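You operate a simulated robot arm through the tools that you are given. There is no shell and no other tool. Be economical: measure what you need, move in short steps, check, and stop when the job is done.

The job below is to be done with a simulated two-armed robot. You get a single attempt, and the scene is never put back.

JOB
Take the pipe with a blue band and put it on the blue flange. Take the white pad and put it on the top of the tool stand. Put the blue clip on the top of the trolley away on the top of the grey bench. Fetch the can labelled "primer" from the top of the grey bench and stand it on the top of the trolley. Fetch the gold spray head and set it on top of the belts carton. Close the lower drawer of the grey bench. Open the top drawer of the drying cabinet, fetch the red rag and set it in the inside of the top drawer of the drying cabinet, then shut the drawer. Open the side drawer of the grey bench. Do these in any order. Set down upright: pipe with a blue band, blue clip, can.

Only the result counts: the job must be done as asked and must still hold three seconds after the hand-in. Knocking over, shifting, dropping, spilling or breaking anything else fails it.

ROBOT AND FRAMES
Two 7-joint arms with two-finger parallel grippers on one trunk, on a base that drives. Base frame: it is fixed to the floor where the robot stands at the start and does not move with it; the origin is under the middle of the robot, x ahead of it, y to its left, z up; the surface under the hand at the start is at about z = 850. Lengths are in mm, angles in degrees, forces in N, time in s.
The left shoulder is at the start at [48, 101, 1085], the right one opposite. With the tool pointing down near the work surface each hand reaches from about 240 to 540 mm from the robot's upright axis, wherever it stands, measured 20 degrees to its own side. Places, roughly: belts carton [1750, -2000, 1500]; blue clip (9x5x10 cm) [500, 1100, 900]; blue flange (6x6x2 cm) [2900, 100, 900]; blue spray can, red spray can, yellow spray can [-1000, 1000, 750]; gold spray head (4x4x4 cm) [-700, -1800, 900]; inside of the top drawer of the drying cabinet [1500, 2700, 400]; lower drawer of the grey bench [-1000, 400, 500]; pipe with a blue band (5x5x11 cm) [500, 0, 900]; red rag (9x7x4 cm) [-1200, 2600, 900]; side drawer of the grey bench [-1100, 1100, 600]; top drawer of the drying cabinet [1500, 2600, 400]; top of the grey bench [-1000, 900, 700]; top of the tool stand [-1700, -700, 700]; top of the trolley [300, 1200, 800]; white pad (6x5x4 cm) [300, 100, 900]. Payload 2.4 kg a hand.
The TCP of each hand is the grasp point between the finger pads, 24 mm short of the fingertips. In the tool frame z runs along the fingers and y along their closing line. The gripper opens to 68 mm. The fingers are 17 mm wide and 10 mm thick; the gripper's body (40 by 70 mm) begins 41 mm behind the TCP.
Orientation is told as [roll, pitch, yaw] about the base's x, y, z axes, in that order, counted from this pose: with the fingers straight down and closing along the base's y, the tool's x points along the base's -x, its y along +y and its z along -z.

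CONTROLS
- The arms move only by the tool play_rows. It takes "left_steps", "right_steps" or both (then of equal length, played together; a hand with none holds still); each is a list that holds one entry, the list of rows, each a list of 6 numbers: the shift along the tool's x, y, z in mm, then the turn, a rotation vector about the tool's x, y, z in degrees. In form: [[[tx, ty, tz, ax, ay, az], ...]]. A call has 1 to 12 rows; each row is the pose to reach, as a shift and turn from the pose commanded when the call began, along the tool's axes at that moment. "left_jaw" and "right_jaw" are, for a hand that has rows, the gripper command, from -1 (fully open) to 1 (shut), values between in proportion, set as the call begins (left out, the last holds). Each row takes 0.2 s and may step no farther than 50 mm and 8.6 degrees from the row before; otherwise, or with a gripper value out of range, the whole call is refused. A pose out of reach is approached as far as the arm can. The call stops where the force on the tool passes 40 N (or 10 N more than at its start, if that is more) or the arm is blocked; 0.2 s more then pass. The fingers move at their own pace (about 72 mm/s each) and stop on an object; they squeeze with about 34 N. The grip force told is the motor's: it shows also when the fingers shut on nothing. Time passes only in rows, and 0.2 s behind the last, so rows that repeat a pose let the fingers close. The reply holds the time, the measured pose of the TCP, the force on the tool along the base axes, the opening and the grip force, in the units named above and with some noise, with the torque about the TCP (base axes, N m) and any sound that the robot's microphone picked up.
- Cameras (640 x 400 px; columns grow to the right, rows downward): "scene" is now at [130.1, 23.1, 1236.9]; the picture's right is [0.28, -0.96, 0.00], its down [-0.60, -0.18, -0.78] and it looks along [0.75, 0.22, -0.63] (base axes); focal length 247 px, centre (320, 200). "left" rides on the left gripper at [84, -11, -75] in its tool frame; the picture's right is [0.13, 0.99, 0.00], its down [-0.60, 0.08, -0.79] and it looks along [-0.79, 0.10, 0.61] (tool axes); focal length 251 px, centre (320, 200). "right" rides on the right gripper at [84, 11, -75] in its tool frame; the picture's right is [-0.13, 0.99, 0.00], its down [-0.60, -0.08, -0.79] and it looks along [-0.79, -0.10, 0.61] (tool axes); focal length 251 px, centre (320, 200). There is no depth. A picture from a camera that has moved, and an enlarged one, comes with that camera's place and axes in the base frame and with its lens.
- grab_frame(camera): a new picture of that camera. It takes no simulated time.
- raise_lower(by): slides the trunk up (or, below 0, down) by that many mm; the arms and the scene camera ride with it, the base frame stays. It gives what a move gives, with no picture.
- roll_base(legs): drives the robot by 1 to 6 legs, each [ahead, left, turn to the left] in mm, mm and degrees, along the robot's own axes; the way and the turn of a leg run together, so that a leg with both is an arc; at most 1500 mm and 180 degrees a leg. The arms and the cameras ride along, it lands a little off, and it stops where it bumps. It gives what a move gives.
- aim_head(pan, tilt): turns the head with the scene camera to pan (to the left, within 86 degrees either way) and tilt (down, from -29 to 69), counted from straight ahead of the robot. It gives what a move gives.
- close_up(camera, box): a new picture of the part [left, top, right, bottom] of that camera's present view, enlarged. It takes no simulated time.
- job_done(): hands the job in; it is judged then, once.

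Work in short steps. Places have to be worked out from the pictures, the camera data and where the tool is seen: move nearer, look again, correct. Check each grasp and each placing, and mend what went wrong. You have 483 turns and 230 pictures in all, those below and enlarged ones among them. Open the grippers and draw the arms clear of the work before you hand the job in, unless the task says otherwise.

The tools are called after "Emit:" as a command line: name --argument value ..., lists and objects as JSON in quotes. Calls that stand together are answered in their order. play_rows: Moves the arms, as the interface text tells. Its arguments: {"type":"object","properties":{"left_steps":{"type":"array","items":{"type":"array","items":{"type":"array","items":{"type":"number"}}}},"left_jaw":{"type":"number"},"right_steps":{"type":"array","items":{"type":"array","items":{"type":"array","items":{"type":"number"}}}},"right_jaw":{"type":"number"}},"required":[]} The other tools are called the same way: raise_lower (by) slides the trunk up or down; roll_base (legs) drives the base; aim_head (pan, tilt) turns the head that bears the scene camera; grab_frame (camera) takes a picture; close_up (camera, box) takes an enlarged picture of a part of a camera's view; job_done () hands the job in.

At the start:

```text
time_s: 0.0
left_position: [311.0, 204.9, 1094.5]
left_orientation: [0.0, 0.1, 0.1]
left_contact_force: [0.3, 0.1, -0.5]
left_ft_torque: [0.03, -0.02, 0.03]
left_gripper_width: 68.0
left_gripper_force: 0.0
right_position: [321.1, -50.6, 1084.4]
right_orientation: [0.1, 0.0, 0.1]
right_contact_force: [-0.8, -0.6, 0.2]
right_ft_torque: [0.01, -0.03, 0.0]
right_gripper_width: 67.9
right_gripper_force: 0.1
trunk travel left (down, up): [-300.0, 550.0]
robot x, y, heading: [-0.9, -1.9, -0.1]
head pan, tilt: [16.5, 38.8]
```

scene: 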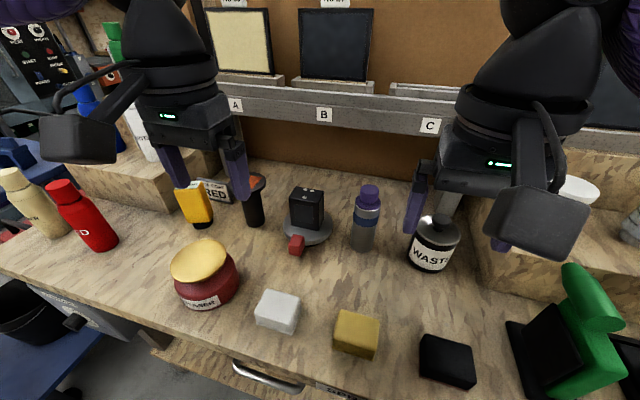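
right: 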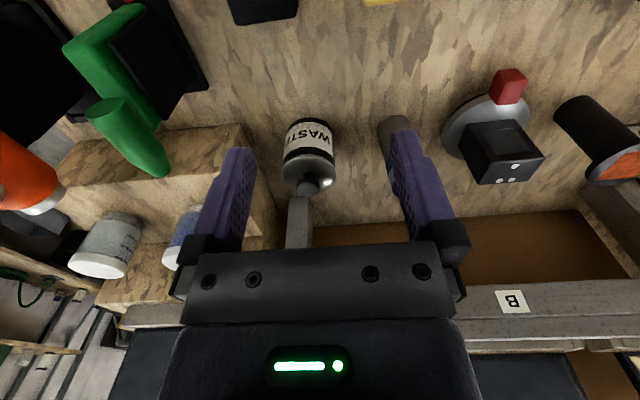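
left: 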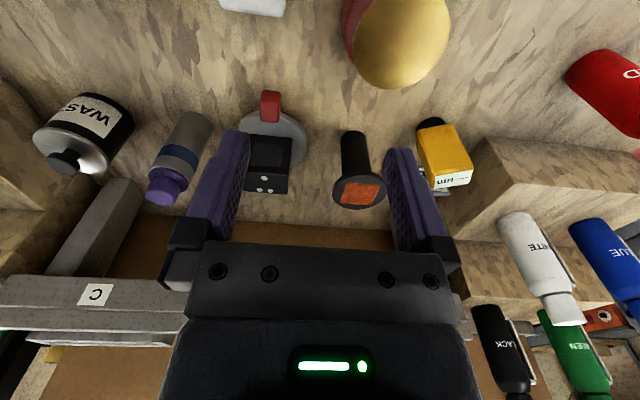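

I'll first look closer at the pipe candidate and the surroundings.

Emit:
close_up --camera "scene" --box '[220, 150, 480, 370]'

Emit:
aim_head --pan -50 --tilt 25

Emit:
grab_frame --camera "scene"

Emit:
aim_head --pan 70 --tilt 25

Emit:
grab_frame --camera "scene"

```text
1.82 times, centred on (350, 260) of scene
camera zoom: at [130.1, 23.1, 1236.9], right [0.28, -0.96, 0.0], down [-0.6, -0.18, -0.78], along [0.75, 0.22, -0.63], focal length 449 px, centre (266, 91)
```

zoom: 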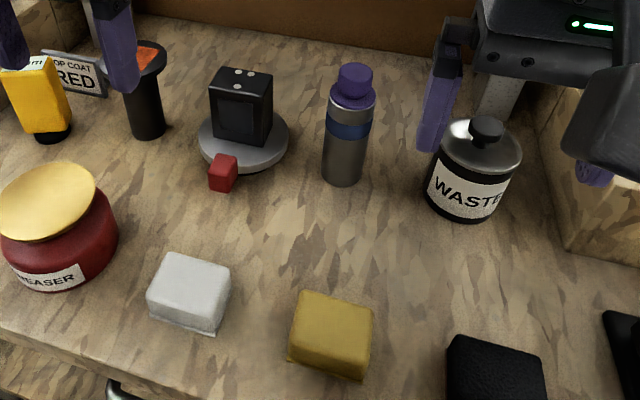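

```text
time_s: 1.4
left_position: [311.6, 204.7, 1093.9]
left_orientation: [0.0, 0.0, 0.1]
left_contact_force: [-0.4, 0.3, -0.8]
left_ft_torque: [0.01, 0.0, 0.01]
left_gripper_width: 67.7
left_gripper_force: 0.1
right_position: [321.0, -50.2, 1084.8]
right_orientation: [0.1, 0.0, 0.0]
right_contact_force: [0.2, -0.4, 0.1]
right_ft_torque: [0.05, 0.03, 0.01]
right_gripper_width: 67.9
right_gripper_force: 0.0
trunk travel left (down, up): [-300.0, 550.0]
robot x, y, heading: [2.6, 1.0, 0.1]
head pan, tilt: [-50.0, 25.0]
```

```text
225 pictures are left
camera scene: at [107.1, -71.9, 1258.3], right [-0.77, -0.64, 0.0], down [-0.27, 0.32, -0.91], along [0.58, -0.69, -0.42], focal length 247 px, centre (320, 200)
```

scene: 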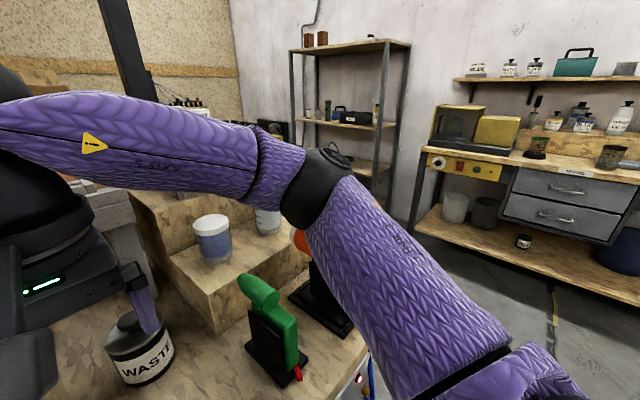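

```text
time_s: 3.4
left_position: [311.4, 204.9, 1093.5]
left_orientation: [-0.1, 0.0, 0.1]
left_contact_force: [0.8, -0.3, -1.5]
left_ft_torque: [0.01, -0.01, -0.02]
left_gripper_width: 68.1
left_gripper_force: 0.0
right_position: [321.7, -50.3, 1083.4]
right_orientation: [0.1, 0.1, 0.0]
right_contact_force: [-0.9, 0.0, 0.1]
right_ft_torque: [0.01, -0.02, -0.03]
right_gripper_width: 68.0
right_gripper_force: 0.1
trunk travel left (down, up): [-300.0, 550.0]
robot x, y, heading: [0.9, 0.6, -0.1]
head pan, tilt: [70.0, 25.0]
```

```text
224 pictures are left
camera scene: at [79.4, 85.2, 1258.4], right [0.94, -0.34, 0.0], down [-0.14, -0.4, -0.91], along [0.31, 0.85, -0.42], focal length 247 px, centre (320, 200)
```

scene: 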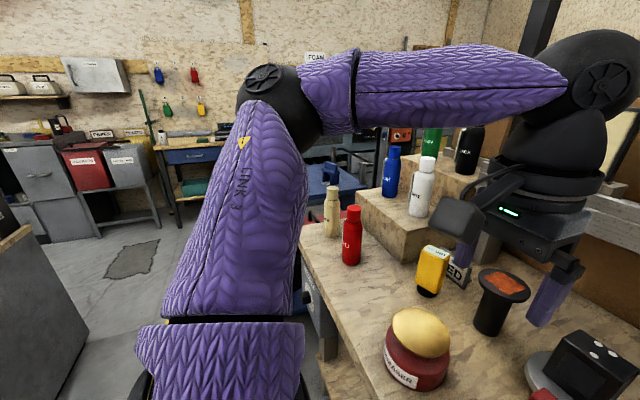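

Pipe is the grey bottle-like cylinder with the blue band, at about [488,35]. I move the right hand near it, above its height, and look.

Emit:
play_rows --right_steps '[[[-30, 25, 0, 0, 0, 0], [-60, 50, 0, 0, 0, 0], [-85, 70, 0, 0, 0, 0], [-109, 85, 0, 0, 0, 0], [-109, 85, 0, 0, 0, 0]]]' --right_jaw -1

Emit:
grab_frame --camera "right"

Emit:
aim_head --pan 5 --tilt 40

Emit:
grab_frame --camera "scene"

```text
time_s: 4.6
left_position: [311.4, 205.0, 1093.7]
left_orientation: [-0.1, 0.1, 0.1]
left_contact_force: [0.0, 0.3, 0.1]
left_ft_torque: [-0.03, 0.0, 0.0]
left_gripper_width: 68.1
left_gripper_force: 0.0
right_position: [428.9, 35.8, 1084.1]
right_orientation: [0.0, -0.1, 0.0]
right_contact_force: [-0.1, -0.2, -0.3]
right_ft_torque: [-0.02, 0.02, -0.03]
right_gripper_width: 68.1
right_gripper_force: 0.0
trunk travel left (down, up): [-300.0, 550.0]
robot x, y, heading: [-0.6, -0.4, -0.2]
head pan, tilt: [70.0, 25.0]
```

```text
223 pictures are left
camera right: at [345.8, 47.5, 1158.6], right [0.13, 0.99, 0.0], down [0.6, -0.08, 0.79], along [0.79, -0.1, -0.61], focal length 251 px, centre (320, 200)
```

right: 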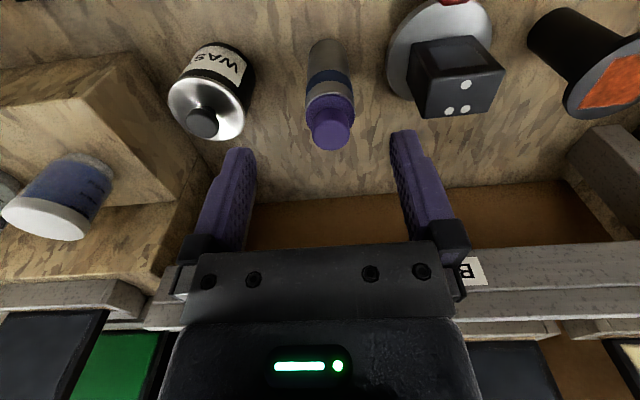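

```text
time_s: 5.9
left_position: [312.4, 205.0, 1093.2]
left_orientation: [-0.1, 0.0, 0.1]
left_contact_force: [0.6, 0.4, 0.0]
left_ft_torque: [0.0, 0.01, -0.03]
left_gripper_width: 68.1
left_gripper_force: 0.0
right_position: [429.9, 36.5, 1083.3]
right_orientation: [0.1, -0.1, 0.0]
right_contact_force: [0.5, -0.1, 0.3]
right_ft_torque: [0.0, 0.01, -0.01]
right_gripper_width: 68.0
right_gripper_force: 0.0
trunk travel left (down, up): [-300.0, 550.0]
robot x, y, heading: [1.6, -0.7, 0.1]
head pan, tilt: [5.0, 40.0]
```

```text
222 pictures are left
camera scene: at [132.6, 6.2, 1235.0], right [0.09, -1.0, 0.0], down [-0.64, -0.06, -0.77], along [0.76, 0.07, -0.64], focal length 247 px, centre (320, 200)
```

scene: 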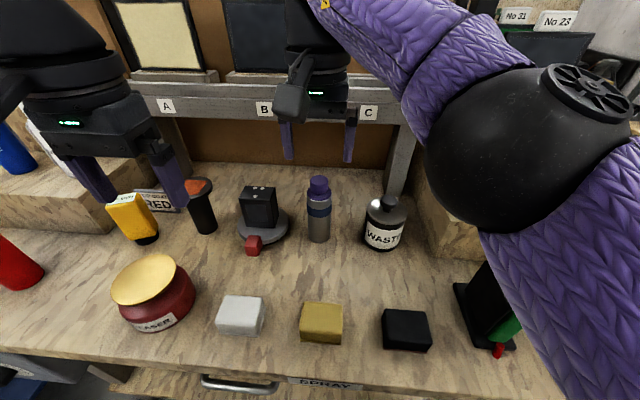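

Triangulating both views: pipe axis ≈ [485,41], top z≈982. Moving over it and down to TCP z≈950.

Emit:
play_rows --right_steps '[[[-30, 3, 0, 0, 0, 0], [-56, 5, 0, 0, 0, 0], [-56, 5, 45, 0, 0, 0], [-56, 5, 90, 0, 0, 0], [-56, 5, 115, 0, 0, 0], [-56, 5, 134, 0, 0, 0], [-56, 5, 134, 0, 0, 0]]]' --right_jaw -1

Emit:
grab_frame --camera "right"

Emit:
grab_frame --camera "scene"

```text
time_s: 7.1
left_position: [310.3, 204.7, 1096.0]
left_orientation: [0.0, -0.1, 0.1]
left_contact_force: [-0.5, -0.2, 0.0]
left_ft_torque: [0.01, 0.0, 0.01]
left_gripper_width: 68.1
left_gripper_force: 0.1
right_position: [468.4, 26.4, 988.3]
right_orientation: [0.8, -0.8, 0.2]
right_contact_force: [-4.7, 0.6, 26.3]
right_ft_torque: [0.93, 0.02, 0.17]
right_gripper_width: 68.0
right_gripper_force: 0.1
right hand out of reach, approached as far as the arm can: row 1, 2, 3, 4, 5
trunk travel left (down, up): [-300.0, 550.0]
robot x, y, heading: [-0.5, 0.2, -0.1]
head pan, tilt: [5.0, 40.0]
stopped in row 5 (right hand): the force on the tool passed its limit at 107 N (the readings are from after the stop); the commanded pose is now the measured one
```

```text
221 pictures are left
camera right: at [383.7, 36.1, 1061.0], right [0.13, 0.99, 0.02], down [0.59, -0.09, 0.8], along [0.8, -0.09, -0.6], focal length 251 px, centre (320, 200)
```

right: 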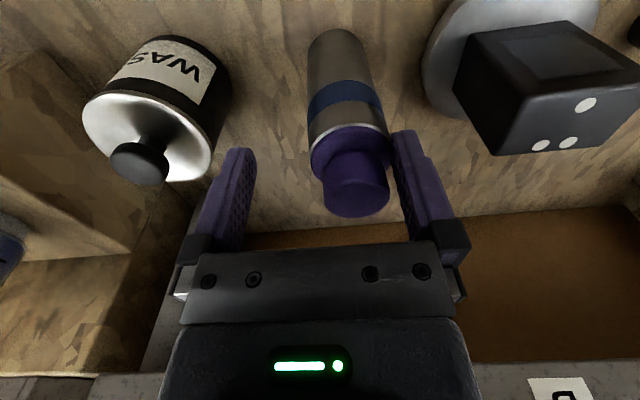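

```text
220 pictures are left
camera scene: at [131.4, 6.0, 1235.6], right [0.09, -1.0, 0.0], down [-0.64, -0.06, -0.77], along [0.76, 0.07, -0.64], focal length 247 px, centre (320, 200)
```

scene: 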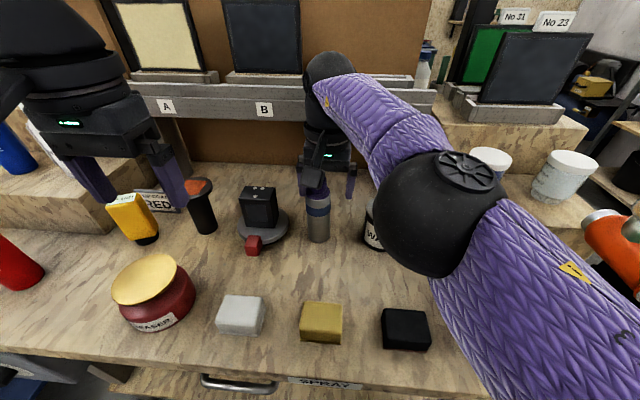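

The right hand was out of reach and touched the cap; the pipe still stands. I lift, raise the trunk for clearance and shift the base left so the right arm reaches it.

Emit:
play_rows --right_steps '[[[0, 0, -50, 0, 0, 0], [0, 0, -100, 0, 0, 0]]]'

Emit:
raise_lower --by 150

Emit:
roll_base --legs '[[0, 130, 0]]'

Emit:
grab_frame --camera "scene"

```text
time_s: 7.7
left_position: [311.8, 204.1, 1094.3]
left_orientation: [0.0, 0.0, 0.1]
left_contact_force: [-0.4, -0.4, -0.2]
left_ft_torque: [-0.02, 0.03, 0.01]
left_gripper_width: 67.7
left_gripper_force: 0.1
right_position: [446.2, 23.5, 1074.6]
right_orientation: [0.7, -0.6, 0.1]
right_contact_force: [0.0, 0.0, 0.5]
right_ft_torque: [0.01, 0.01, 0.01]
right_gripper_width: 68.1
right_gripper_force: 0.0
right hand out of reach, approached as far as the arm can: row 1, 2
trunk travel left (down, up): [-300.0, 550.0]
robot x, y, heading: [0.7, 2.3, 0.2]
head pan, tilt: [5.0, 40.0]
```

```text
time_s: 9.5
left_position: [311.7, 203.9, 1242.5]
left_orientation: [0.0, 0.0, 0.1]
left_contact_force: [-0.8, 0.6, 0.4]
left_ft_torque: [0.0, 0.01, 0.01]
left_gripper_width: 68.0
left_gripper_force: 0.2
right_position: [430.5, 19.9, 1248.9]
right_orientation: [0.6, -4.0, 0.0]
right_contact_force: [0.4, -1.1, 0.1]
right_ft_torque: [0.01, 0.0, 0.01]
right_gripper_width: 67.9
right_gripper_force: 0.1
trunk travel left (down, up): [-450.0, 399.0]
robot x, y, heading: [0.7, 0.4, -0.1]
head pan, tilt: [5.0, 40.0]
```

```text
time_s: 10.8
left_position: [312.5, 336.3, 1243.7]
left_orientation: [-0.1, 0.0, -0.2]
left_contact_force: [0.6, 0.8, -0.4]
left_ft_torque: [0.0, 0.02, -0.04]
left_gripper_width: 68.0
left_gripper_force: 0.0
right_position: [430.6, 152.5, 1246.8]
right_orientation: [0.6, -4.0, 0.0]
right_contact_force: [-0.2, 0.1, -0.1]
right_ft_torque: [-0.01, 0.01, 0.0]
right_gripper_width: 68.4
right_gripper_force: 0.1
trunk travel left (down, up): [-450.0, 399.0]
robot x, y, heading: [1.8, 133.7, -0.4]
head pan, tilt: [5.0, 40.0]
```

```text
219 pictures are left
camera scene: at [109.6, 138.7, 1386.3], right [0.08, -1.0, 0.0], down [-0.64, -0.05, -0.77], along [0.76, 0.06, -0.64], focal length 247 px, centre (320, 200)
```

scene: 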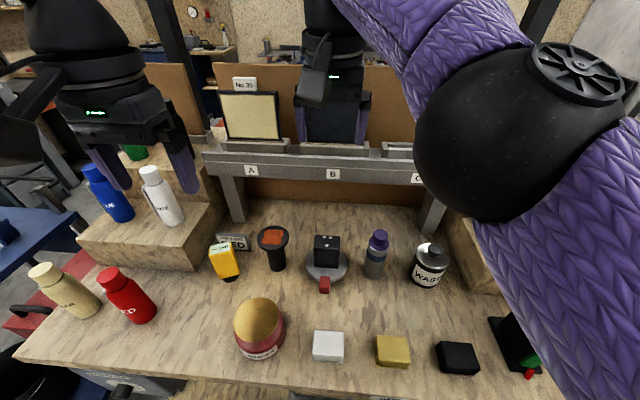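

Lowering the trunk again now the base is shifted, then moving right hand over the pipe while fixing the 4° pitch.

Emit:
raise_lower --by -130

Emit:
play_rows --right_steps '[[[-10, -40, 0, 0, 2, 0], [-20, -80, 0, 0, 4, 0], [-35, -111, 0, -0.6, 4, 0], [-35, -111, 0, -0.6, 4, 0]]]' --right_jaw -1

Emit:
grab_frame --camera "right"

```text
time_s: 12.3
left_position: [311.6, 335.5, 1113.8]
left_orientation: [-0.1, 0.0, -0.2]
left_contact_force: [0.7, -0.3, 0.1]
left_ft_torque: [0.04, -0.01, 0.03]
left_gripper_width: 67.8
left_gripper_force: 0.0
right_position: [430.9, 150.5, 1118.5]
right_orientation: [0.6, -4.1, 0.1]
right_contact_force: [-0.6, -0.2, -0.3]
right_ft_torque: [0.0, 0.0, -0.01]
right_gripper_width: 67.9
right_gripper_force: 0.1
trunk travel left (down, up): [-320.0, 530.0]
robot x, y, heading: [-2.6, 134.4, 0.1]
head pan, tilt: [5.0, 40.0]
```

```text
time_s: 13.3
left_position: [312.0, 335.3, 1111.9]
left_orientation: [0.0, 0.0, -0.1]
left_contact_force: [0.2, -0.4, 0.4]
left_ft_torque: [0.01, -0.01, 0.0]
left_gripper_width: 68.0
left_gripper_force: 0.0
right_position: [464.6, 41.9, 1120.9]
right_orientation: [1.1, 0.0, 0.0]
right_contact_force: [0.3, 0.6, 0.4]
right_ft_torque: [0.01, 0.01, 0.0]
right_gripper_width: 67.9
right_gripper_force: 0.1
trunk travel left (down, up): [-320.0, 530.0]
robot x, y, heading: [-1.1, 134.2, -0.0]
head pan, tilt: [5.0, 40.0]
```

```text
218 pictures are left
camera right: at [380.9, 49.8, 1195.2], right [0.13, 0.99, 0.02], down [0.6, -0.1, 0.79], along [0.79, -0.09, -0.61], focal length 251 px, centre (320, 200)
```

right: 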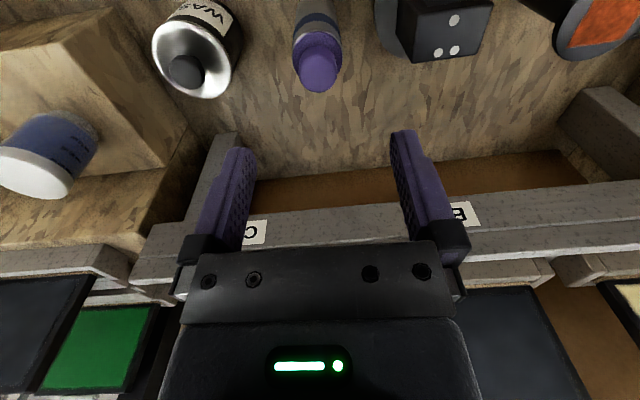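

Pipe axis confirmed ≈ [485,40.5]. Descend.

Emit:
play_rows --right_steps '[[[-20, -1, 0, 1.1, 0, 0], [-20, -1, 50, 1.1, 0, 0], [-20, -1, 95, 1.1, 0, 0], [-20, -1, 135, 1.1, 0, 0], [-20, -1, 155, 1.1, 0, 0], [-20, -1, 171, 1.1, 0, 0], [-20, -1, 171, 1.1, 0, 0]]]'

Emit:
grab_frame --camera "right"

```text
time_s: 14.9
left_position: [311.0, 335.3, 1114.6]
left_orientation: [-0.1, 0.0, 0.0]
left_contact_force: [0.4, 0.0, 0.3]
left_ft_torque: [-0.02, 0.04, 0.01]
left_gripper_width: 68.1
left_gripper_force: 0.2
right_position: [487.2, 43.4, 947.7]
right_orientation: [0.2, -0.1, -0.1]
right_contact_force: [2.8, 0.8, 13.3]
right_ft_torque: [-0.05, 0.15, 0.02]
right_gripper_width: 68.0
right_gripper_force: 0.1
right hand out of reach, approached as far as the arm can: row 1, 2
trunk travel left (down, up): [-320.0, 530.0]
robot x, y, heading: [2.2, 133.2, -0.2]
head pan, tilt: [5.0, 40.0]
```

```text
217 pictures are left
camera right: at [403.9, 54.2, 1023.3], right [0.13, 0.99, 0.0], down [0.6, -0.08, 0.79], along [0.79, -0.1, -0.61], focal length 251 px, centre (320, 200)
```

right: 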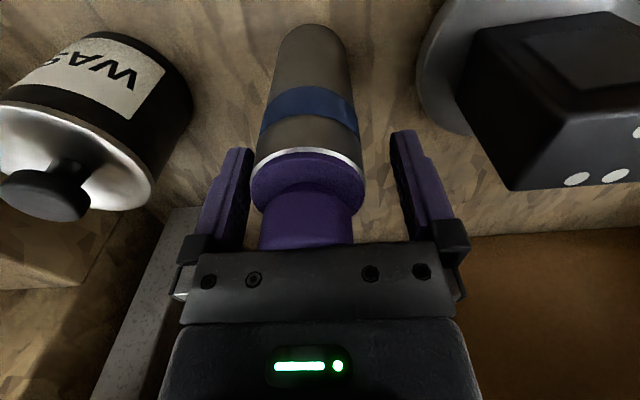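

Body is lightly touching the cap; back up 4 mm and close.

Emit:
play_rows --right_steps '[[[0, -1, -4, 0, 0, 0]]]'

Emit:
play_rows --right_steps '[[[0, 0, 0, 0, 0, 0], [0, 0, 0, 0, 0, 0], [0, 0, 0, 0, 0, 0], [0, 0, 0, 0, 0, 0]]]' --right_jaw 1

Emit:
play_rows --right_steps '[[[0, 0, -20, 0, 0, 0], [0, 0, -60, 0, 0, 0], [0, 0, -100, 0, 0, 0], [0, 0, -140, 0, 0, 0]]]'

Emit:
grab_frame --camera "right"

```text
time_s: 15.3
left_position: [312.1, 336.6, 1113.6]
left_orientation: [0.0, -0.1, 0.0]
left_contact_force: [0.7, 1.0, -0.1]
left_ft_torque: [0.03, 0.02, 0.02]
left_gripper_width: 68.1
left_gripper_force: 0.0
right_position: [486.9, 41.7, 952.3]
right_orientation: [0.0, 0.1, 0.1]
right_contact_force: [0.5, 0.6, 0.0]
right_ft_torque: [0.01, -0.01, 0.03]
right_gripper_width: 68.1
right_gripper_force: 0.1
trunk travel left (down, up): [-320.0, 530.0]
robot x, y, heading: [0.7, 130.8, -0.2]
head pan, tilt: [5.0, 40.0]
```

```text
time_s: 16.4
left_position: [311.8, 335.0, 1112.9]
left_orientation: [-0.1, 0.0, 0.0]
left_contact_force: [0.0, 0.0, -0.6]
left_ft_torque: [-0.02, 0.02, -0.02]
left_gripper_width: 68.0
left_gripper_force: 0.0
right_position: [487.4, 42.2, 952.2]
right_orientation: [0.2, -0.1, 0.0]
right_contact_force: [0.3, 0.2, -0.1]
right_ft_torque: [0.01, -0.01, 0.0]
right_gripper_width: 45.7
right_gripper_force: 34.4
trunk travel left (down, up): [-320.0, 530.0]
robot x, y, heading: [-0.4, 131.2, -0.1]
head pan, tilt: [5.0, 40.0]
```

```text
time_s: 17.4
left_position: [312.2, 335.1, 1114.1]
left_orientation: [0.0, -0.1, -0.1]
left_contact_force: [0.3, -0.1, 0.8]
left_ft_torque: [-0.02, 0.01, 0.0]
left_gripper_width: 68.1
left_gripper_force: 0.1
right_position: [473.3, 47.9, 1091.7]
right_orientation: [0.1, -0.1, 0.1]
right_contact_force: [-0.8, -0.4, -2.7]
right_ft_torque: [0.03, -0.02, -0.01]
right_gripper_width: 45.4
right_gripper_force: 34.4
right hand out of reach, approached as far as the arm can: row 4
trunk travel left (down, up): [-320.0, 530.0]
robot x, y, heading: [-0.4, 132.1, -0.2]
head pan, tilt: [5.0, 40.0]
```

```text
216 pictures are left
camera right: at [389.7, 59.6, 1166.4], right [0.13, 0.99, 0.0], down [0.6, -0.08, 0.79], along [0.79, -0.1, -0.61], focal length 251 px, centre (320, 200)
```

right: 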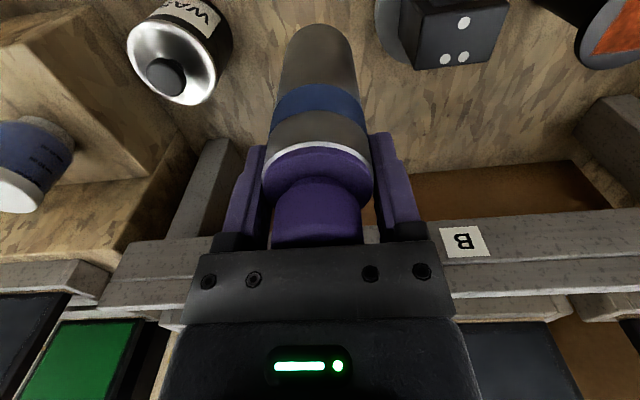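

Pipe held (45 mm). I draw the right hand back, shift the base back right, and look for the pad with the left hand.

Emit:
play_rows --right_steps '[[[40, 0, 0, 0, 0, 0], [80, -10, 0, 0, 0, 0], [120, -30, 0, 0, 0, 0], [140, -50, 0, 0, 0, 0]]]'

Emit:
roll_base --legs '[[0, -130, 0]]'

Emit:
play_rows --left_steps '[[[40, -35, 0, 0, 0, 0], [60, -70, 0, 0, 0, 0], [60, -70, 40, 0, 0, 0], [60, -70, 80, 0, 0, 0]]]' --left_jaw -1

Emit:
grab_frame --camera "left"

Emit:
grab_frame --camera "scene"

```text
time_s: 18.4
left_position: [313.7, 335.7, 1114.2]
left_orientation: [0.0, 0.0, -0.1]
left_contact_force: [0.1, -0.3, 0.4]
left_ft_torque: [0.04, 0.01, 0.0]
left_gripper_width: 67.8
left_gripper_force: 0.1
right_position: [469.0, 24.0, 1112.7]
right_orientation: [0.1, -0.1, 0.0]
right_contact_force: [-1.0, -0.2, -3.8]
right_ft_torque: [0.01, -0.04, 0.0]
right_gripper_width: 45.6
right_gripper_force: 34.0
right hand out of reach, approached as far as the arm can: row 1, 2, 3, 4
trunk travel left (down, up): [-320.0, 530.0]
robot x, y, heading: [-0.7, 131.1, -0.2]
head pan, tilt: [5.0, 40.0]
```

```text
time_s: 19.6
left_position: [312.9, 204.2, 1113.6]
left_orientation: [0.0, 0.0, -0.2]
left_contact_force: [-0.5, -0.3, -0.6]
left_ft_torque: [0.01, 0.0, 0.0]
left_gripper_width: 68.1
left_gripper_force: 0.1
right_position: [467.9, -107.4, 1112.4]
right_orientation: [0.2, 0.0, -0.1]
right_contact_force: [0.7, -0.7, -4.2]
right_ft_torque: [-0.01, -0.01, 0.01]
right_gripper_width: 45.6
right_gripper_force: 34.3
trunk travel left (down, up): [-320.0, 530.0]
robot x, y, heading: [2.4, 1.6, -0.5]
head pan, tilt: [5.0, 40.0]
```

```text
refused: row 1 steps farther than a row can; nothing moved
```

```text
215 pictures are left
camera left: at [229.3, 193.8, 1188.6], right [-0.13, 0.99, 0.0], down [0.6, 0.08, 0.79], along [0.79, 0.1, -0.61], focal length 251 px, centre (320, 200)
```

left: 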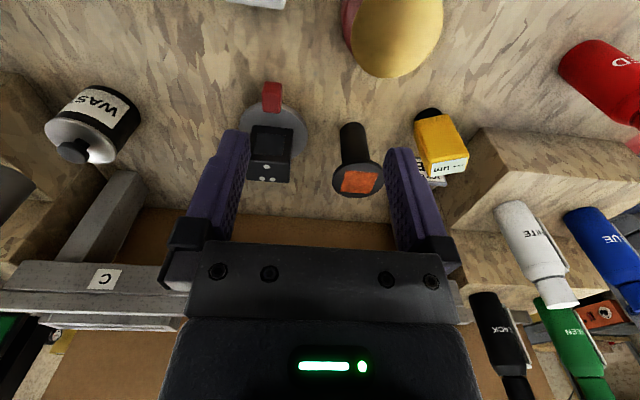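

```text
214 pictures are left
camera scene: at [128.8, 7.2, 1255.2], right [0.08, -1.0, 0.0], down [-0.64, -0.05, -0.77], along [0.76, 0.06, -0.64], focal length 247 px, centre (320, 200)
```

scene: 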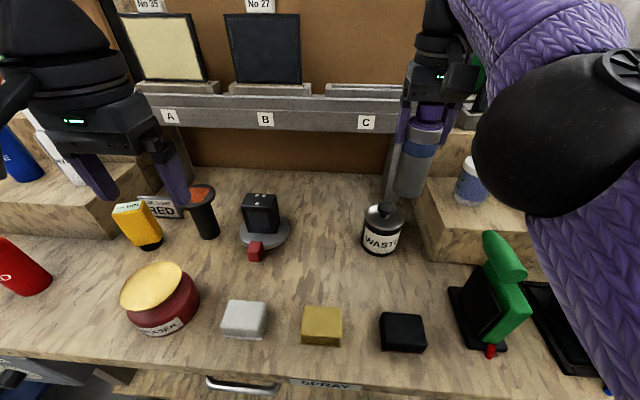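

The right hand stuck at a reach limit; retry pulling it back from here, in smaller steps.

Emit:
play_rows --right_steps '[[[20, 0, 0, 0, 0, 0], [40, 0, 0, 0, 0, 0], [60, -5, 0, 0, 0, 0], [80, -10, 0, 0, 0, 0], [100, -15, 0, 0, 0, 0], [120, -20, 0, 0, 0, 0]]]'

Emit:
play_rows --left_steps '[[[20, -35, 0, 0, 0, 0], [60, -60, 0, 0, 0, 0], [60, -70, 40, 0, 0, 0], [60, -70, 80, 0, 0, 0]]]' --left_jaw -1

Emit:
grab_frame --camera "left"

Emit:
grab_frame --camera "scene"

```text
time_s: 21.0
left_position: [312.6, 205.2, 1112.8]
left_orientation: [0.0, -0.1, -0.2]
left_contact_force: [-0.6, -0.4, 0.3]
left_ft_torque: [0.01, 0.01, 0.02]
left_gripper_width: 68.0
left_gripper_force: 0.0
right_position: [462.5, -109.2, 1127.4]
right_orientation: [0.1, -0.1, -0.1]
right_contact_force: [0.4, 1.3, -2.6]
right_ft_torque: [-0.03, 0.01, 0.02]
right_gripper_width: 45.7
right_gripper_force: 34.4
right hand out of reach, approached as far as the arm can: row 1, 2, 3, 4, 5, 6
trunk travel left (down, up): [-320.0, 530.0]
robot x, y, heading: [-0.8, 0.6, -0.2]
head pan, tilt: [5.0, 40.0]
```

```text
time_s: 22.0
left_position: [253.1, 130.3, 1034.4]
left_orientation: [0.0, 0.0, -0.3]
left_contact_force: [0.2, 0.5, -0.5]
left_ft_torque: [-0.02, -0.01, 0.01]
left_gripper_width: 67.9
left_gripper_force: 0.1
right_position: [462.5, -108.8, 1126.0]
right_orientation: [0.1, 0.0, -0.1]
right_contact_force: [0.9, -0.1, -2.9]
right_ft_torque: [-0.03, -0.04, 0.0]
right_gripper_width: 45.2
right_gripper_force: 33.8
trunk travel left (down, up): [-320.0, 530.0]
robot x, y, heading: [2.0, 3.0, -0.3]
head pan, tilt: [5.0, 40.0]
```

```text
213 pictures are left
camera left: at [170.2, 120.3, 1108.8], right [-0.13, 0.99, 0.0], down [0.6, 0.08, 0.79], along [0.79, 0.1, -0.61], focal length 251 px, centre (320, 200)
```

left: 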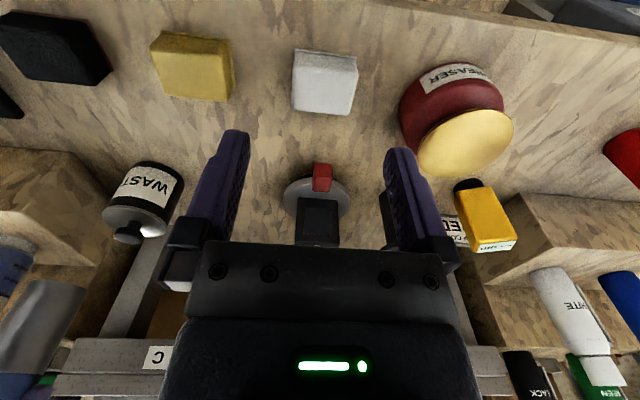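

```text
212 pictures are left
camera scene: at [129.1, 7.7, 1255.2], right [0.08, -1.0, 0.0], down [-0.64, -0.05, -0.77], along [0.76, 0.06, -0.64], focal length 247 px, centre (320, 200)
```

scene: 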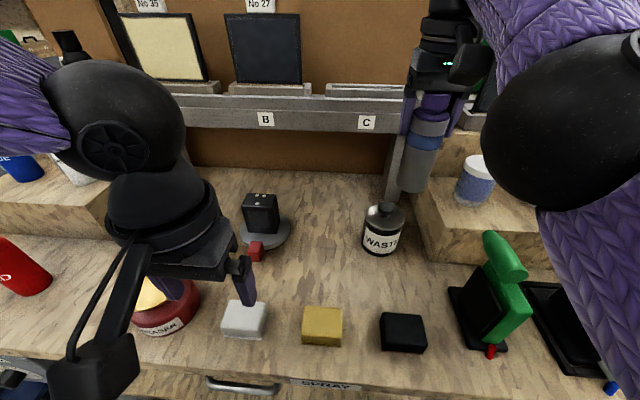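

Pad centre ≈ [287,137], about 56 mm wide in y. I move over it at z≈955 for a finer look.

Emit:
play_rows --left_steps '[[[-34, 7, 0, 0, 0, 0], [-34, 7, 40, 0, 0, 0], [-34, 7, 80, 0, 0, 0], [-34, 7, 80, 0, 0, 0]]]'

Emit:
grab_frame --camera "left"

```text
time_s: 23.0
left_position: [288.0, 140.8, 950.8]
left_orientation: [-0.1, 0.0, -0.2]
left_contact_force: [-0.6, -0.3, -0.8]
left_ft_torque: [-0.01, 0.0, -0.04]
left_gripper_width: 68.1
left_gripper_force: 0.0
right_position: [462.8, -108.5, 1126.7]
right_orientation: [0.2, 0.1, -0.1]
right_contact_force: [-0.4, 0.4, -3.2]
right_ft_torque: [-0.03, 0.0, 0.0]
right_gripper_width: 45.5
right_gripper_force: 34.1
trunk travel left (down, up): [-320.0, 530.0]
robot x, y, heading: [-5.5, 2.1, -0.4]
head pan, tilt: [5.0, 40.0]
```

```text
211 pictures are left
camera left: at [203.8, 130.3, 1026.6], right [-0.13, 0.99, 0.0], down [0.6, 0.08, 0.79], along [0.79, 0.1, -0.61], focal length 251 px, centre (320, 200)
```

left: 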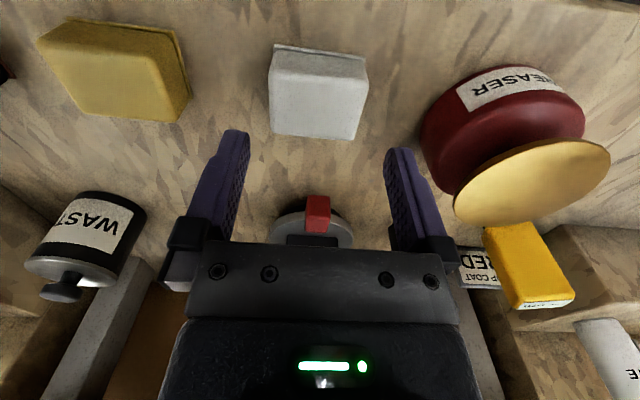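

Pad centre [287,139], 54 mm wide, square to the fingers; jar clear. Descend and grip.

Emit:
play_rows --left_steps '[[[1, -2, 35, 0, 0, 0], [1, -2, 60, 0, 0, 0], [1, -2, 71, 0, 0, 0], [1, -2, 71, 0, 0, 0]]]'

Emit:
play_rows --left_steps '[[[0, 0, 0, 0, 0, 0], [0, 0, 0, 0, 0, 0], [0, 0, 0, 0, 0, 0], [0, 0, -40, 0, 0, 0], [0, 0, -80, 0, 0, 0], [0, 0, -120, 0, 0, 0]]]' --left_jaw 1

Emit:
grab_frame --camera "left"

```text
time_s: 24.0
left_position: [288.2, 138.1, 881.9]
left_orientation: [0.0, 0.0, -0.3]
left_contact_force: [0.3, 0.3, 0.6]
left_ft_torque: [0.0, -0.01, 0.01]
left_gripper_width: 67.9
left_gripper_force: 0.1
right_position: [462.6, -108.6, 1127.7]
right_orientation: [0.1, 0.0, -0.1]
right_contact_force: [0.7, 0.2, -3.2]
right_ft_torque: [0.0, -0.03, -0.01]
right_gripper_width: 45.5
right_gripper_force: 33.8
trunk travel left (down, up): [-320.0, 530.0]
robot x, y, heading: [1.8, 0.9, -0.3]
head pan, tilt: [5.0, 40.0]
```

```text
time_s: 25.4
left_position: [285.1, 140.9, 999.6]
left_orientation: [0.0, 0.1, -0.3]
left_contact_force: [-0.5, 0.7, -0.5]
left_ft_torque: [0.0, 0.0, 0.02]
left_gripper_width: 59.4
left_gripper_force: 34.0
right_position: [462.7, -109.1, 1128.2]
right_orientation: [0.1, 0.0, 0.0]
right_contact_force: [0.0, -0.9, -3.5]
right_ft_torque: [0.02, -0.03, -0.02]
right_gripper_width: 45.5
right_gripper_force: 34.1
trunk travel left (down, up): [-320.0, 530.0]
robot x, y, heading: [-2.8, -1.0, -0.3]
head pan, tilt: [5.0, 40.0]
```

```text
210 pictures are left
camera left: at [202.0, 130.5, 1075.2], right [-0.13, 0.99, 0.0], down [0.61, 0.08, 0.79], along [0.79, 0.1, -0.61], focal length 251 px, centre (320, 200)
```

left: 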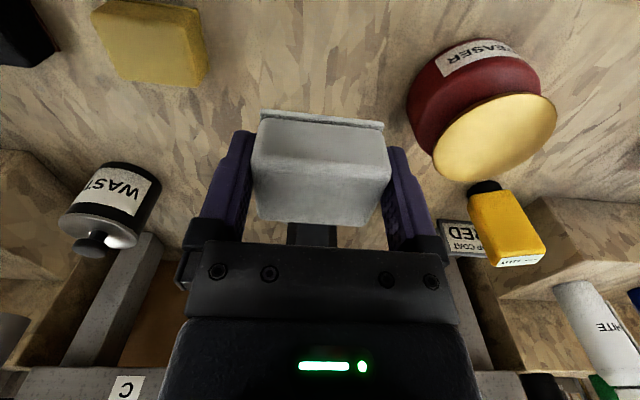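

Pad held. Now raise left, and free the right arm from its joint limit by trying outward/downward motion.

Emit:
play_rows --left_steps '[[[0, 10, -30, 0, 0, 0], [0, 20, -60, 0, 0, 0], [0, 30, -90, 0, 0, 0]]]' --right_steps '[[[10, -30, 10, 0, 0, 0], [20, -50, 20, 0, 0, 0], [30, -70, 20, 0, 0, 0]]]'

Emit:
grab_frame --camera "scene"

```text
time_s: 26.2
left_position: [285.9, 169.3, 1090.3]
left_orientation: [0.0, 0.0, -0.3]
left_contact_force: [-1.3, -0.2, -0.7]
left_ft_torque: [0.02, 0.0, 0.01]
left_gripper_width: 59.3
left_gripper_force: 34.0
right_position: [425.0, -177.7, 1110.8]
right_orientation: [0.2, 0.1, -0.2]
right_contact_force: [-0.5, 0.4, -3.2]
right_ft_torque: [0.01, 0.01, 0.01]
right_gripper_width: 45.4
right_gripper_force: 33.8
right hand out of reach, approached as far as the arm can: row 1
trunk travel left (down, up): [-320.0, 530.0]
robot x, y, heading: [-0.5, 1.9, -0.4]
head pan, tilt: [5.0, 40.0]
```

```text
209 pictures are left
camera scene: at [128.4, 7.0, 1255.3], right [0.08, -1.0, 0.0], down [-0.64, -0.05, -0.77], along [0.76, 0.06, -0.64], focal length 247 px, centre (320, 200)
```

scene: 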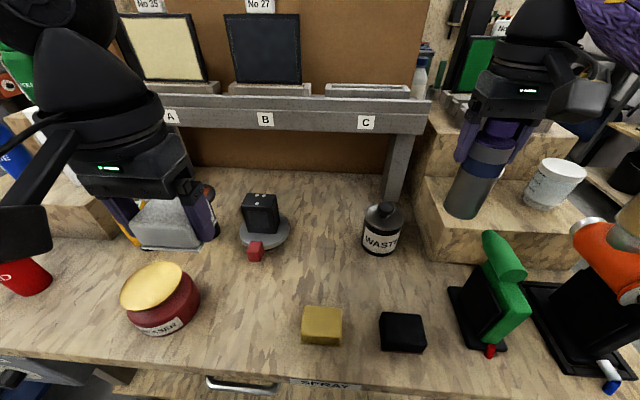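

Right arm freed. Pull it back over the bench's front edge.

Emit:
play_rows --right_steps '[[[30, 0, -5, 0, 0, 0], [60, 0, -10, 0, 0, 0], [95, 5, -15, 0, 0, 0], [130, 10, -20, 0, 0, 0]]]' --left_steps '[[[0, 0, -10, 0, 0, 0], [0, 0, -20, 0, 0, 0], [0, 0, -30, 0, 0, 0], [0, 0, -40, 0, 0, 0]]]'

Emit:
raise_lower --by 100

Emit:
roll_base --legs '[[-500, 0, 0]]'

Emit:
aim_head --pan 0 --tilt 20

Emit:
grab_frame --camera "scene"

```text
time_s: 27.2
left_position: [285.4, 170.8, 1131.2]
left_orientation: [0.0, 0.1, -0.2]
left_contact_force: [-0.6, 0.4, -1.2]
left_ft_torque: [-0.03, 0.0, -0.02]
left_gripper_width: 59.2
left_gripper_force: 34.0
right_position: [292.8, -170.5, 1136.6]
right_orientation: [0.2, -0.1, -0.2]
right_contact_force: [0.4, 0.8, -3.6]
right_ft_torque: [0.02, -0.01, -0.01]
right_gripper_width: 45.6
right_gripper_force: 34.0
trunk travel left (down, up): [-320.0, 530.0]
robot x, y, heading: [-0.0, 2.5, -0.4]
head pan, tilt: [5.0, 40.0]
```

```text
time_s: 28.6
left_position: [286.2, 168.7, 1231.7]
left_orientation: [0.0, 0.1, -0.2]
left_contact_force: [0.6, -1.0, 0.1]
left_ft_torque: [0.01, 0.0, 0.0]
left_gripper_width: 59.2
left_gripper_force: 33.9
right_position: [294.9, -168.2, 1235.1]
right_orientation: [0.1, 0.0, -0.2]
right_contact_force: [-0.8, -0.6, -3.1]
right_ft_torque: [-0.01, -0.01, -0.02]
right_gripper_width: 45.7
right_gripper_force: 33.8
trunk travel left (down, up): [-420.0, 430.0]
robot x, y, heading: [0.0, -2.0, -0.4]
head pan, tilt: [5.0, 40.0]
```

```text
time_s: 31.5
left_position: [-210.5, 173.5, 1233.1]
left_orientation: [0.0, 0.0, -0.2]
left_contact_force: [0.5, 0.3, -1.3]
left_ft_torque: [0.02, 0.03, -0.01]
left_gripper_width: 59.5
left_gripper_force: 33.8
right_position: [-201.1, -165.1, 1234.9]
right_orientation: [0.1, 0.0, -0.1]
right_contact_force: [-0.7, 0.1, -2.5]
right_ft_torque: [0.0, -0.02, 0.05]
right_gripper_width: 45.8
right_gripper_force: 34.6
trunk travel left (down, up): [-420.0, 430.0]
robot x, y, heading: [-495.5, 3.0, -0.3]
head pan, tilt: [5.0, 40.0]
```

```text
time_s: 32.3
left_position: [-209.6, 172.8, 1232.9]
left_orientation: [0.0, -0.1, -0.2]
left_contact_force: [-0.1, 0.3, 0.4]
left_ft_torque: [0.02, 0.01, -0.02]
left_gripper_width: 59.3
left_gripper_force: 34.1
right_position: [-200.2, -165.5, 1234.8]
right_orientation: [0.0, 0.0, -0.1]
right_contact_force: [-0.3, -0.3, -3.0]
right_ft_torque: [-0.01, 0.01, 0.0]
right_gripper_width: 45.6
right_gripper_force: 33.6
trunk travel left (down, up): [-420.0, 430.0]
robot x, y, heading: [-494.2, 9.1, -0.2]
head pan, tilt: [0.0, 20.0]
```

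```text
208 pictures are left
camera scene: at [-373.5, 2.9, 1387.4], right [0.0, -1.0, 0.0], down [-0.34, 0.0, -0.94], along [0.94, 0.0, -0.34], focal length 247 px, centre (320, 200)
```

scene: 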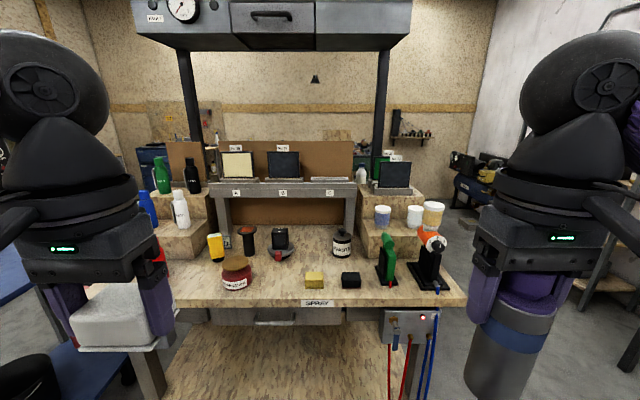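

Survey left and right from here.

Emit:
aim_head --pan 80 --tilt 25

Emit:
grab_frame --camera "scene"

Emit:
aim_head --pan -80 --tilt 25

Emit:
grab_frame --camera "scene"

```text
time_s: 33.8
left_position: [-210.5, 173.0, 1232.2]
left_orientation: [0.1, -0.1, -0.2]
left_contact_force: [0.3, 0.1, -1.0]
left_ft_torque: [0.01, 0.0, 0.0]
left_gripper_width: 59.3
left_gripper_force: 34.3
right_position: [-201.2, -164.9, 1235.3]
right_orientation: [0.0, 0.0, -0.1]
right_contact_force: [0.1, -0.2, -3.6]
right_ft_torque: [0.04, -0.02, 0.03]
right_gripper_width: 45.6
right_gripper_force: 34.0
trunk travel left (down, up): [-420.0, 430.0]
robot x, y, heading: [-491.9, 7.3, -0.2]
head pan, tilt: [80.0, 25.0]
```

```text
207 pictures are left
camera scene: at [-450.1, 94.0, 1379.4], right [0.98, -0.18, 0.0], down [-0.08, -0.42, -0.91], along [0.16, 0.89, -0.42], focal length 247 px, centre (320, 200)
```

scene: 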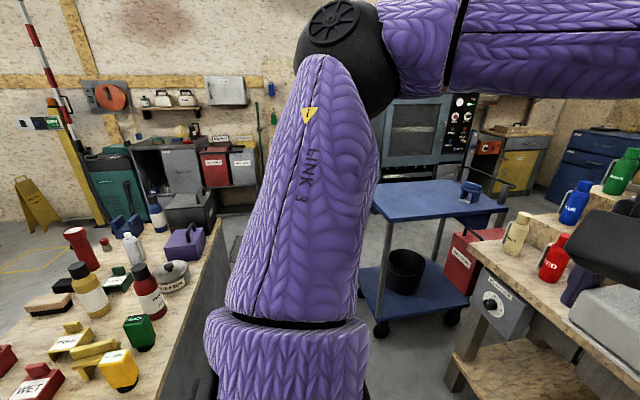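

```text
time_s: 36.3
left_position: [-209.1, 173.0, 1231.8]
left_orientation: [0.0, 0.0, -0.3]
left_contact_force: [1.0, 0.4, -0.4]
left_ft_torque: [0.02, -0.03, 0.01]
left_gripper_width: 59.3
left_gripper_force: 33.7
right_position: [-199.8, -164.3, 1233.8]
right_orientation: [0.1, 0.0, -0.1]
right_contact_force: [0.0, 0.2, -3.2]
right_ft_torque: [0.02, -0.03, 0.03]
right_gripper_width: 45.5
right_gripper_force: 34.0
trunk travel left (down, up): [-420.0, 430.0]
robot x, y, heading: [-497.5, 4.9, -0.4]
head pan, tilt: [-80.0, 25.0]
```

```text
206 pictures are left
camera scene: at [-451.1, -87.5, 1379.4], right [-0.99, -0.17, 0.0], down [-0.07, 0.42, -0.91], along [0.15, -0.89, -0.42], focal length 247 px, centre (320, 200)
```

scene: 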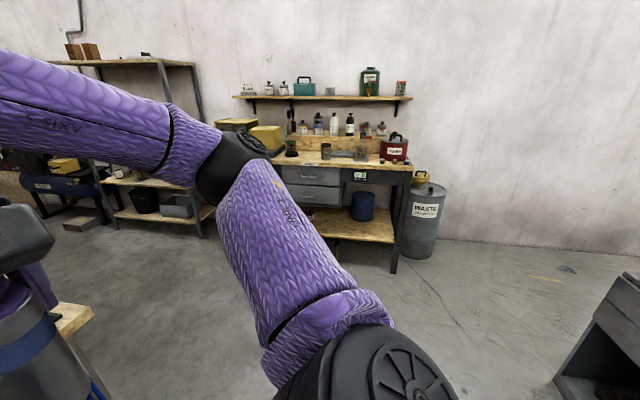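

Plenty of room on the right. Drive right 550 mm, then turn clockwise to face the tool stand.

Emit:
roll_base --legs '[[0, -600, 0], [0, 0, -172]]'

Emit:
aim_head --pan 0 --tilt 25

Emit:
grab_frame --camera "scene"

Emit:
aim_head --pan -50 --tilt 25

Emit:
grab_frame --camera "scene"

```text
time_s: 46.8
left_position: [-761.4, -794.8, 1232.9]
left_orientation: [0.0, 0.0, -173.7]
left_contact_force: [0.0, -0.7, -0.1]
left_ft_torque: [-0.04, 0.03, 0.01]
left_gripper_width: 59.6
left_gripper_force: 33.9
right_position: [-808.0, -460.3, 1235.2]
right_orientation: [0.1, -0.1, -173.6]
right_contact_force: [0.5, 1.3, -3.3]
right_ft_torque: [-0.02, 0.0, 0.01]
right_gripper_width: 45.6
right_gripper_force: 34.2
trunk travel left (down, up): [-420.0, 430.0]
robot x, y, heading: [-496.4, -595.8, -173.9]
head pan, tilt: [-80.0, 25.0]
```

```text
time_s: 48.3
left_position: [-761.3, -795.5, 1232.6]
left_orientation: [-0.1, 0.0, -173.7]
left_contact_force: [0.2, -0.1, -0.4]
left_ft_torque: [0.0, 0.0, 0.01]
left_gripper_width: 59.6
left_gripper_force: 33.9
right_position: [-809.3, -460.7, 1234.3]
right_orientation: [0.2, 0.0, -173.7]
right_contact_force: [-0.4, 0.0, -2.8]
right_ft_torque: [0.01, 0.05, 0.0]
right_gripper_width: 45.5
right_gripper_force: 34.1
trunk travel left (down, up): [-420.0, 430.0]
robot x, y, heading: [-496.7, -592.1, -173.6]
head pan, tilt: [0.0, 25.0]
```

```text
205 pictures are left
camera scene: at [-617.6, -610.2, 1379.4], right [-0.11, 0.99, 0.0], down [0.42, 0.05, -0.91], along [-0.9, -0.1, -0.42], focal length 247 px, centre (320, 200)
```

scene: 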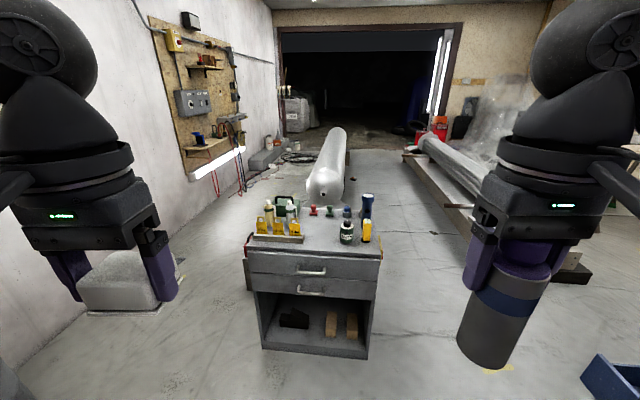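

```text
time_s: 49.5
left_position: [-760.9, -796.6, 1233.2]
left_orientation: [0.0, 0.0, -173.7]
left_contact_force: [0.0, -0.1, -0.5]
left_ft_torque: [0.02, 0.02, 0.0]
left_gripper_width: 59.1
left_gripper_force: 33.6
right_position: [-808.1, -460.3, 1235.2]
right_orientation: [0.0, 0.0, -173.6]
right_contact_force: [-0.2, 0.2, -3.3]
right_ft_torque: [0.03, 0.04, 0.0]
right_gripper_width: 45.5
right_gripper_force: 34.0
trunk travel left (down, up): [-420.0, 430.0]
robot x, y, heading: [-494.0, -595.8, -173.6]
head pan, tilt: [-50.0, 25.0]
```

```text
204 pictures are left
camera scene: at [-592.6, -536.6, 1379.4], right [0.69, 0.72, 0.0], down [0.31, -0.29, -0.91], along [-0.65, 0.63, -0.42], focal length 247 px, centre (320, 200)
```

scene: 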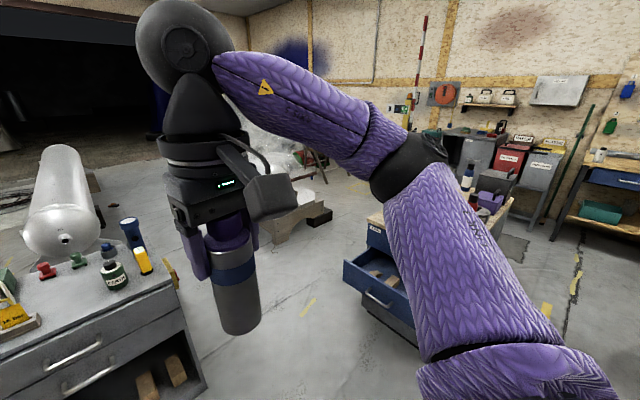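

Tool stand front edge near x≈-1520, top ~z 700. Drive 650 mm toward it and straighten to face -x.

Emit:
roll_base --legs '[[600, 0, -6]]'

Emit:
aim_head --pan 10 --tilt 45

Emit:
grab_frame --camera "scene"

```text
time_s: 52.8
left_position: [-1360.4, -805.8, 1231.8]
left_orientation: [-0.1, 0.0, -179.1]
left_contact_force: [0.5, -1.1, 0.1]
left_ft_torque: [0.02, -0.01, -0.01]
left_gripper_width: 59.2
left_gripper_force: 34.0
right_position: [-1375.7, -466.3, 1234.7]
right_orientation: [0.2, 0.0, -179.1]
right_contact_force: [0.1, 0.0, -2.6]
right_ft_torque: [-0.01, 0.01, 0.01]
right_gripper_width: 45.9
right_gripper_force: 33.9
trunk travel left (down, up): [-420.0, 430.0]
robot x, y, heading: [-1075.6, -633.7, -179.2]
head pan, tilt: [-50.0, 25.0]
```

```text
time_s: 54.1
left_position: [-1358.2, -805.1, 1232.1]
left_orientation: [0.1, 0.0, -179.1]
left_contact_force: [0.1, -0.9, -0.6]
left_ft_torque: [0.0, -0.01, -0.01]
left_gripper_width: 59.3
left_gripper_force: 33.7
right_position: [-1374.4, -467.2, 1234.4]
right_orientation: [0.2, 0.0, -179.1]
right_contact_force: [0.4, 0.5, -2.8]
right_ft_torque: [0.02, 0.01, -0.02]
right_gripper_width: 45.5
right_gripper_force: 34.0
trunk travel left (down, up): [-420.0, 430.0]
robot x, y, heading: [-1075.6, -630.6, -179.4]
head pan, tilt: [10.0, 45.0]
```

```text
203 pictures are left
camera scene: at [-1186.9, -648.2, 1348.8], right [-0.19, 0.98, 0.0], down [0.69, 0.13, -0.71], along [-0.69, -0.13, -0.71], focal length 247 px, centre (320, 200)
```

scene: 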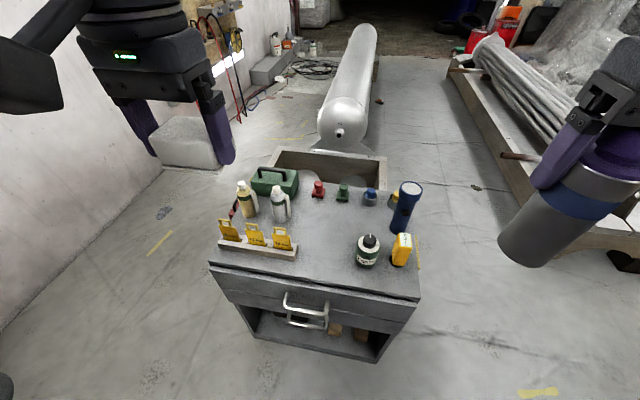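

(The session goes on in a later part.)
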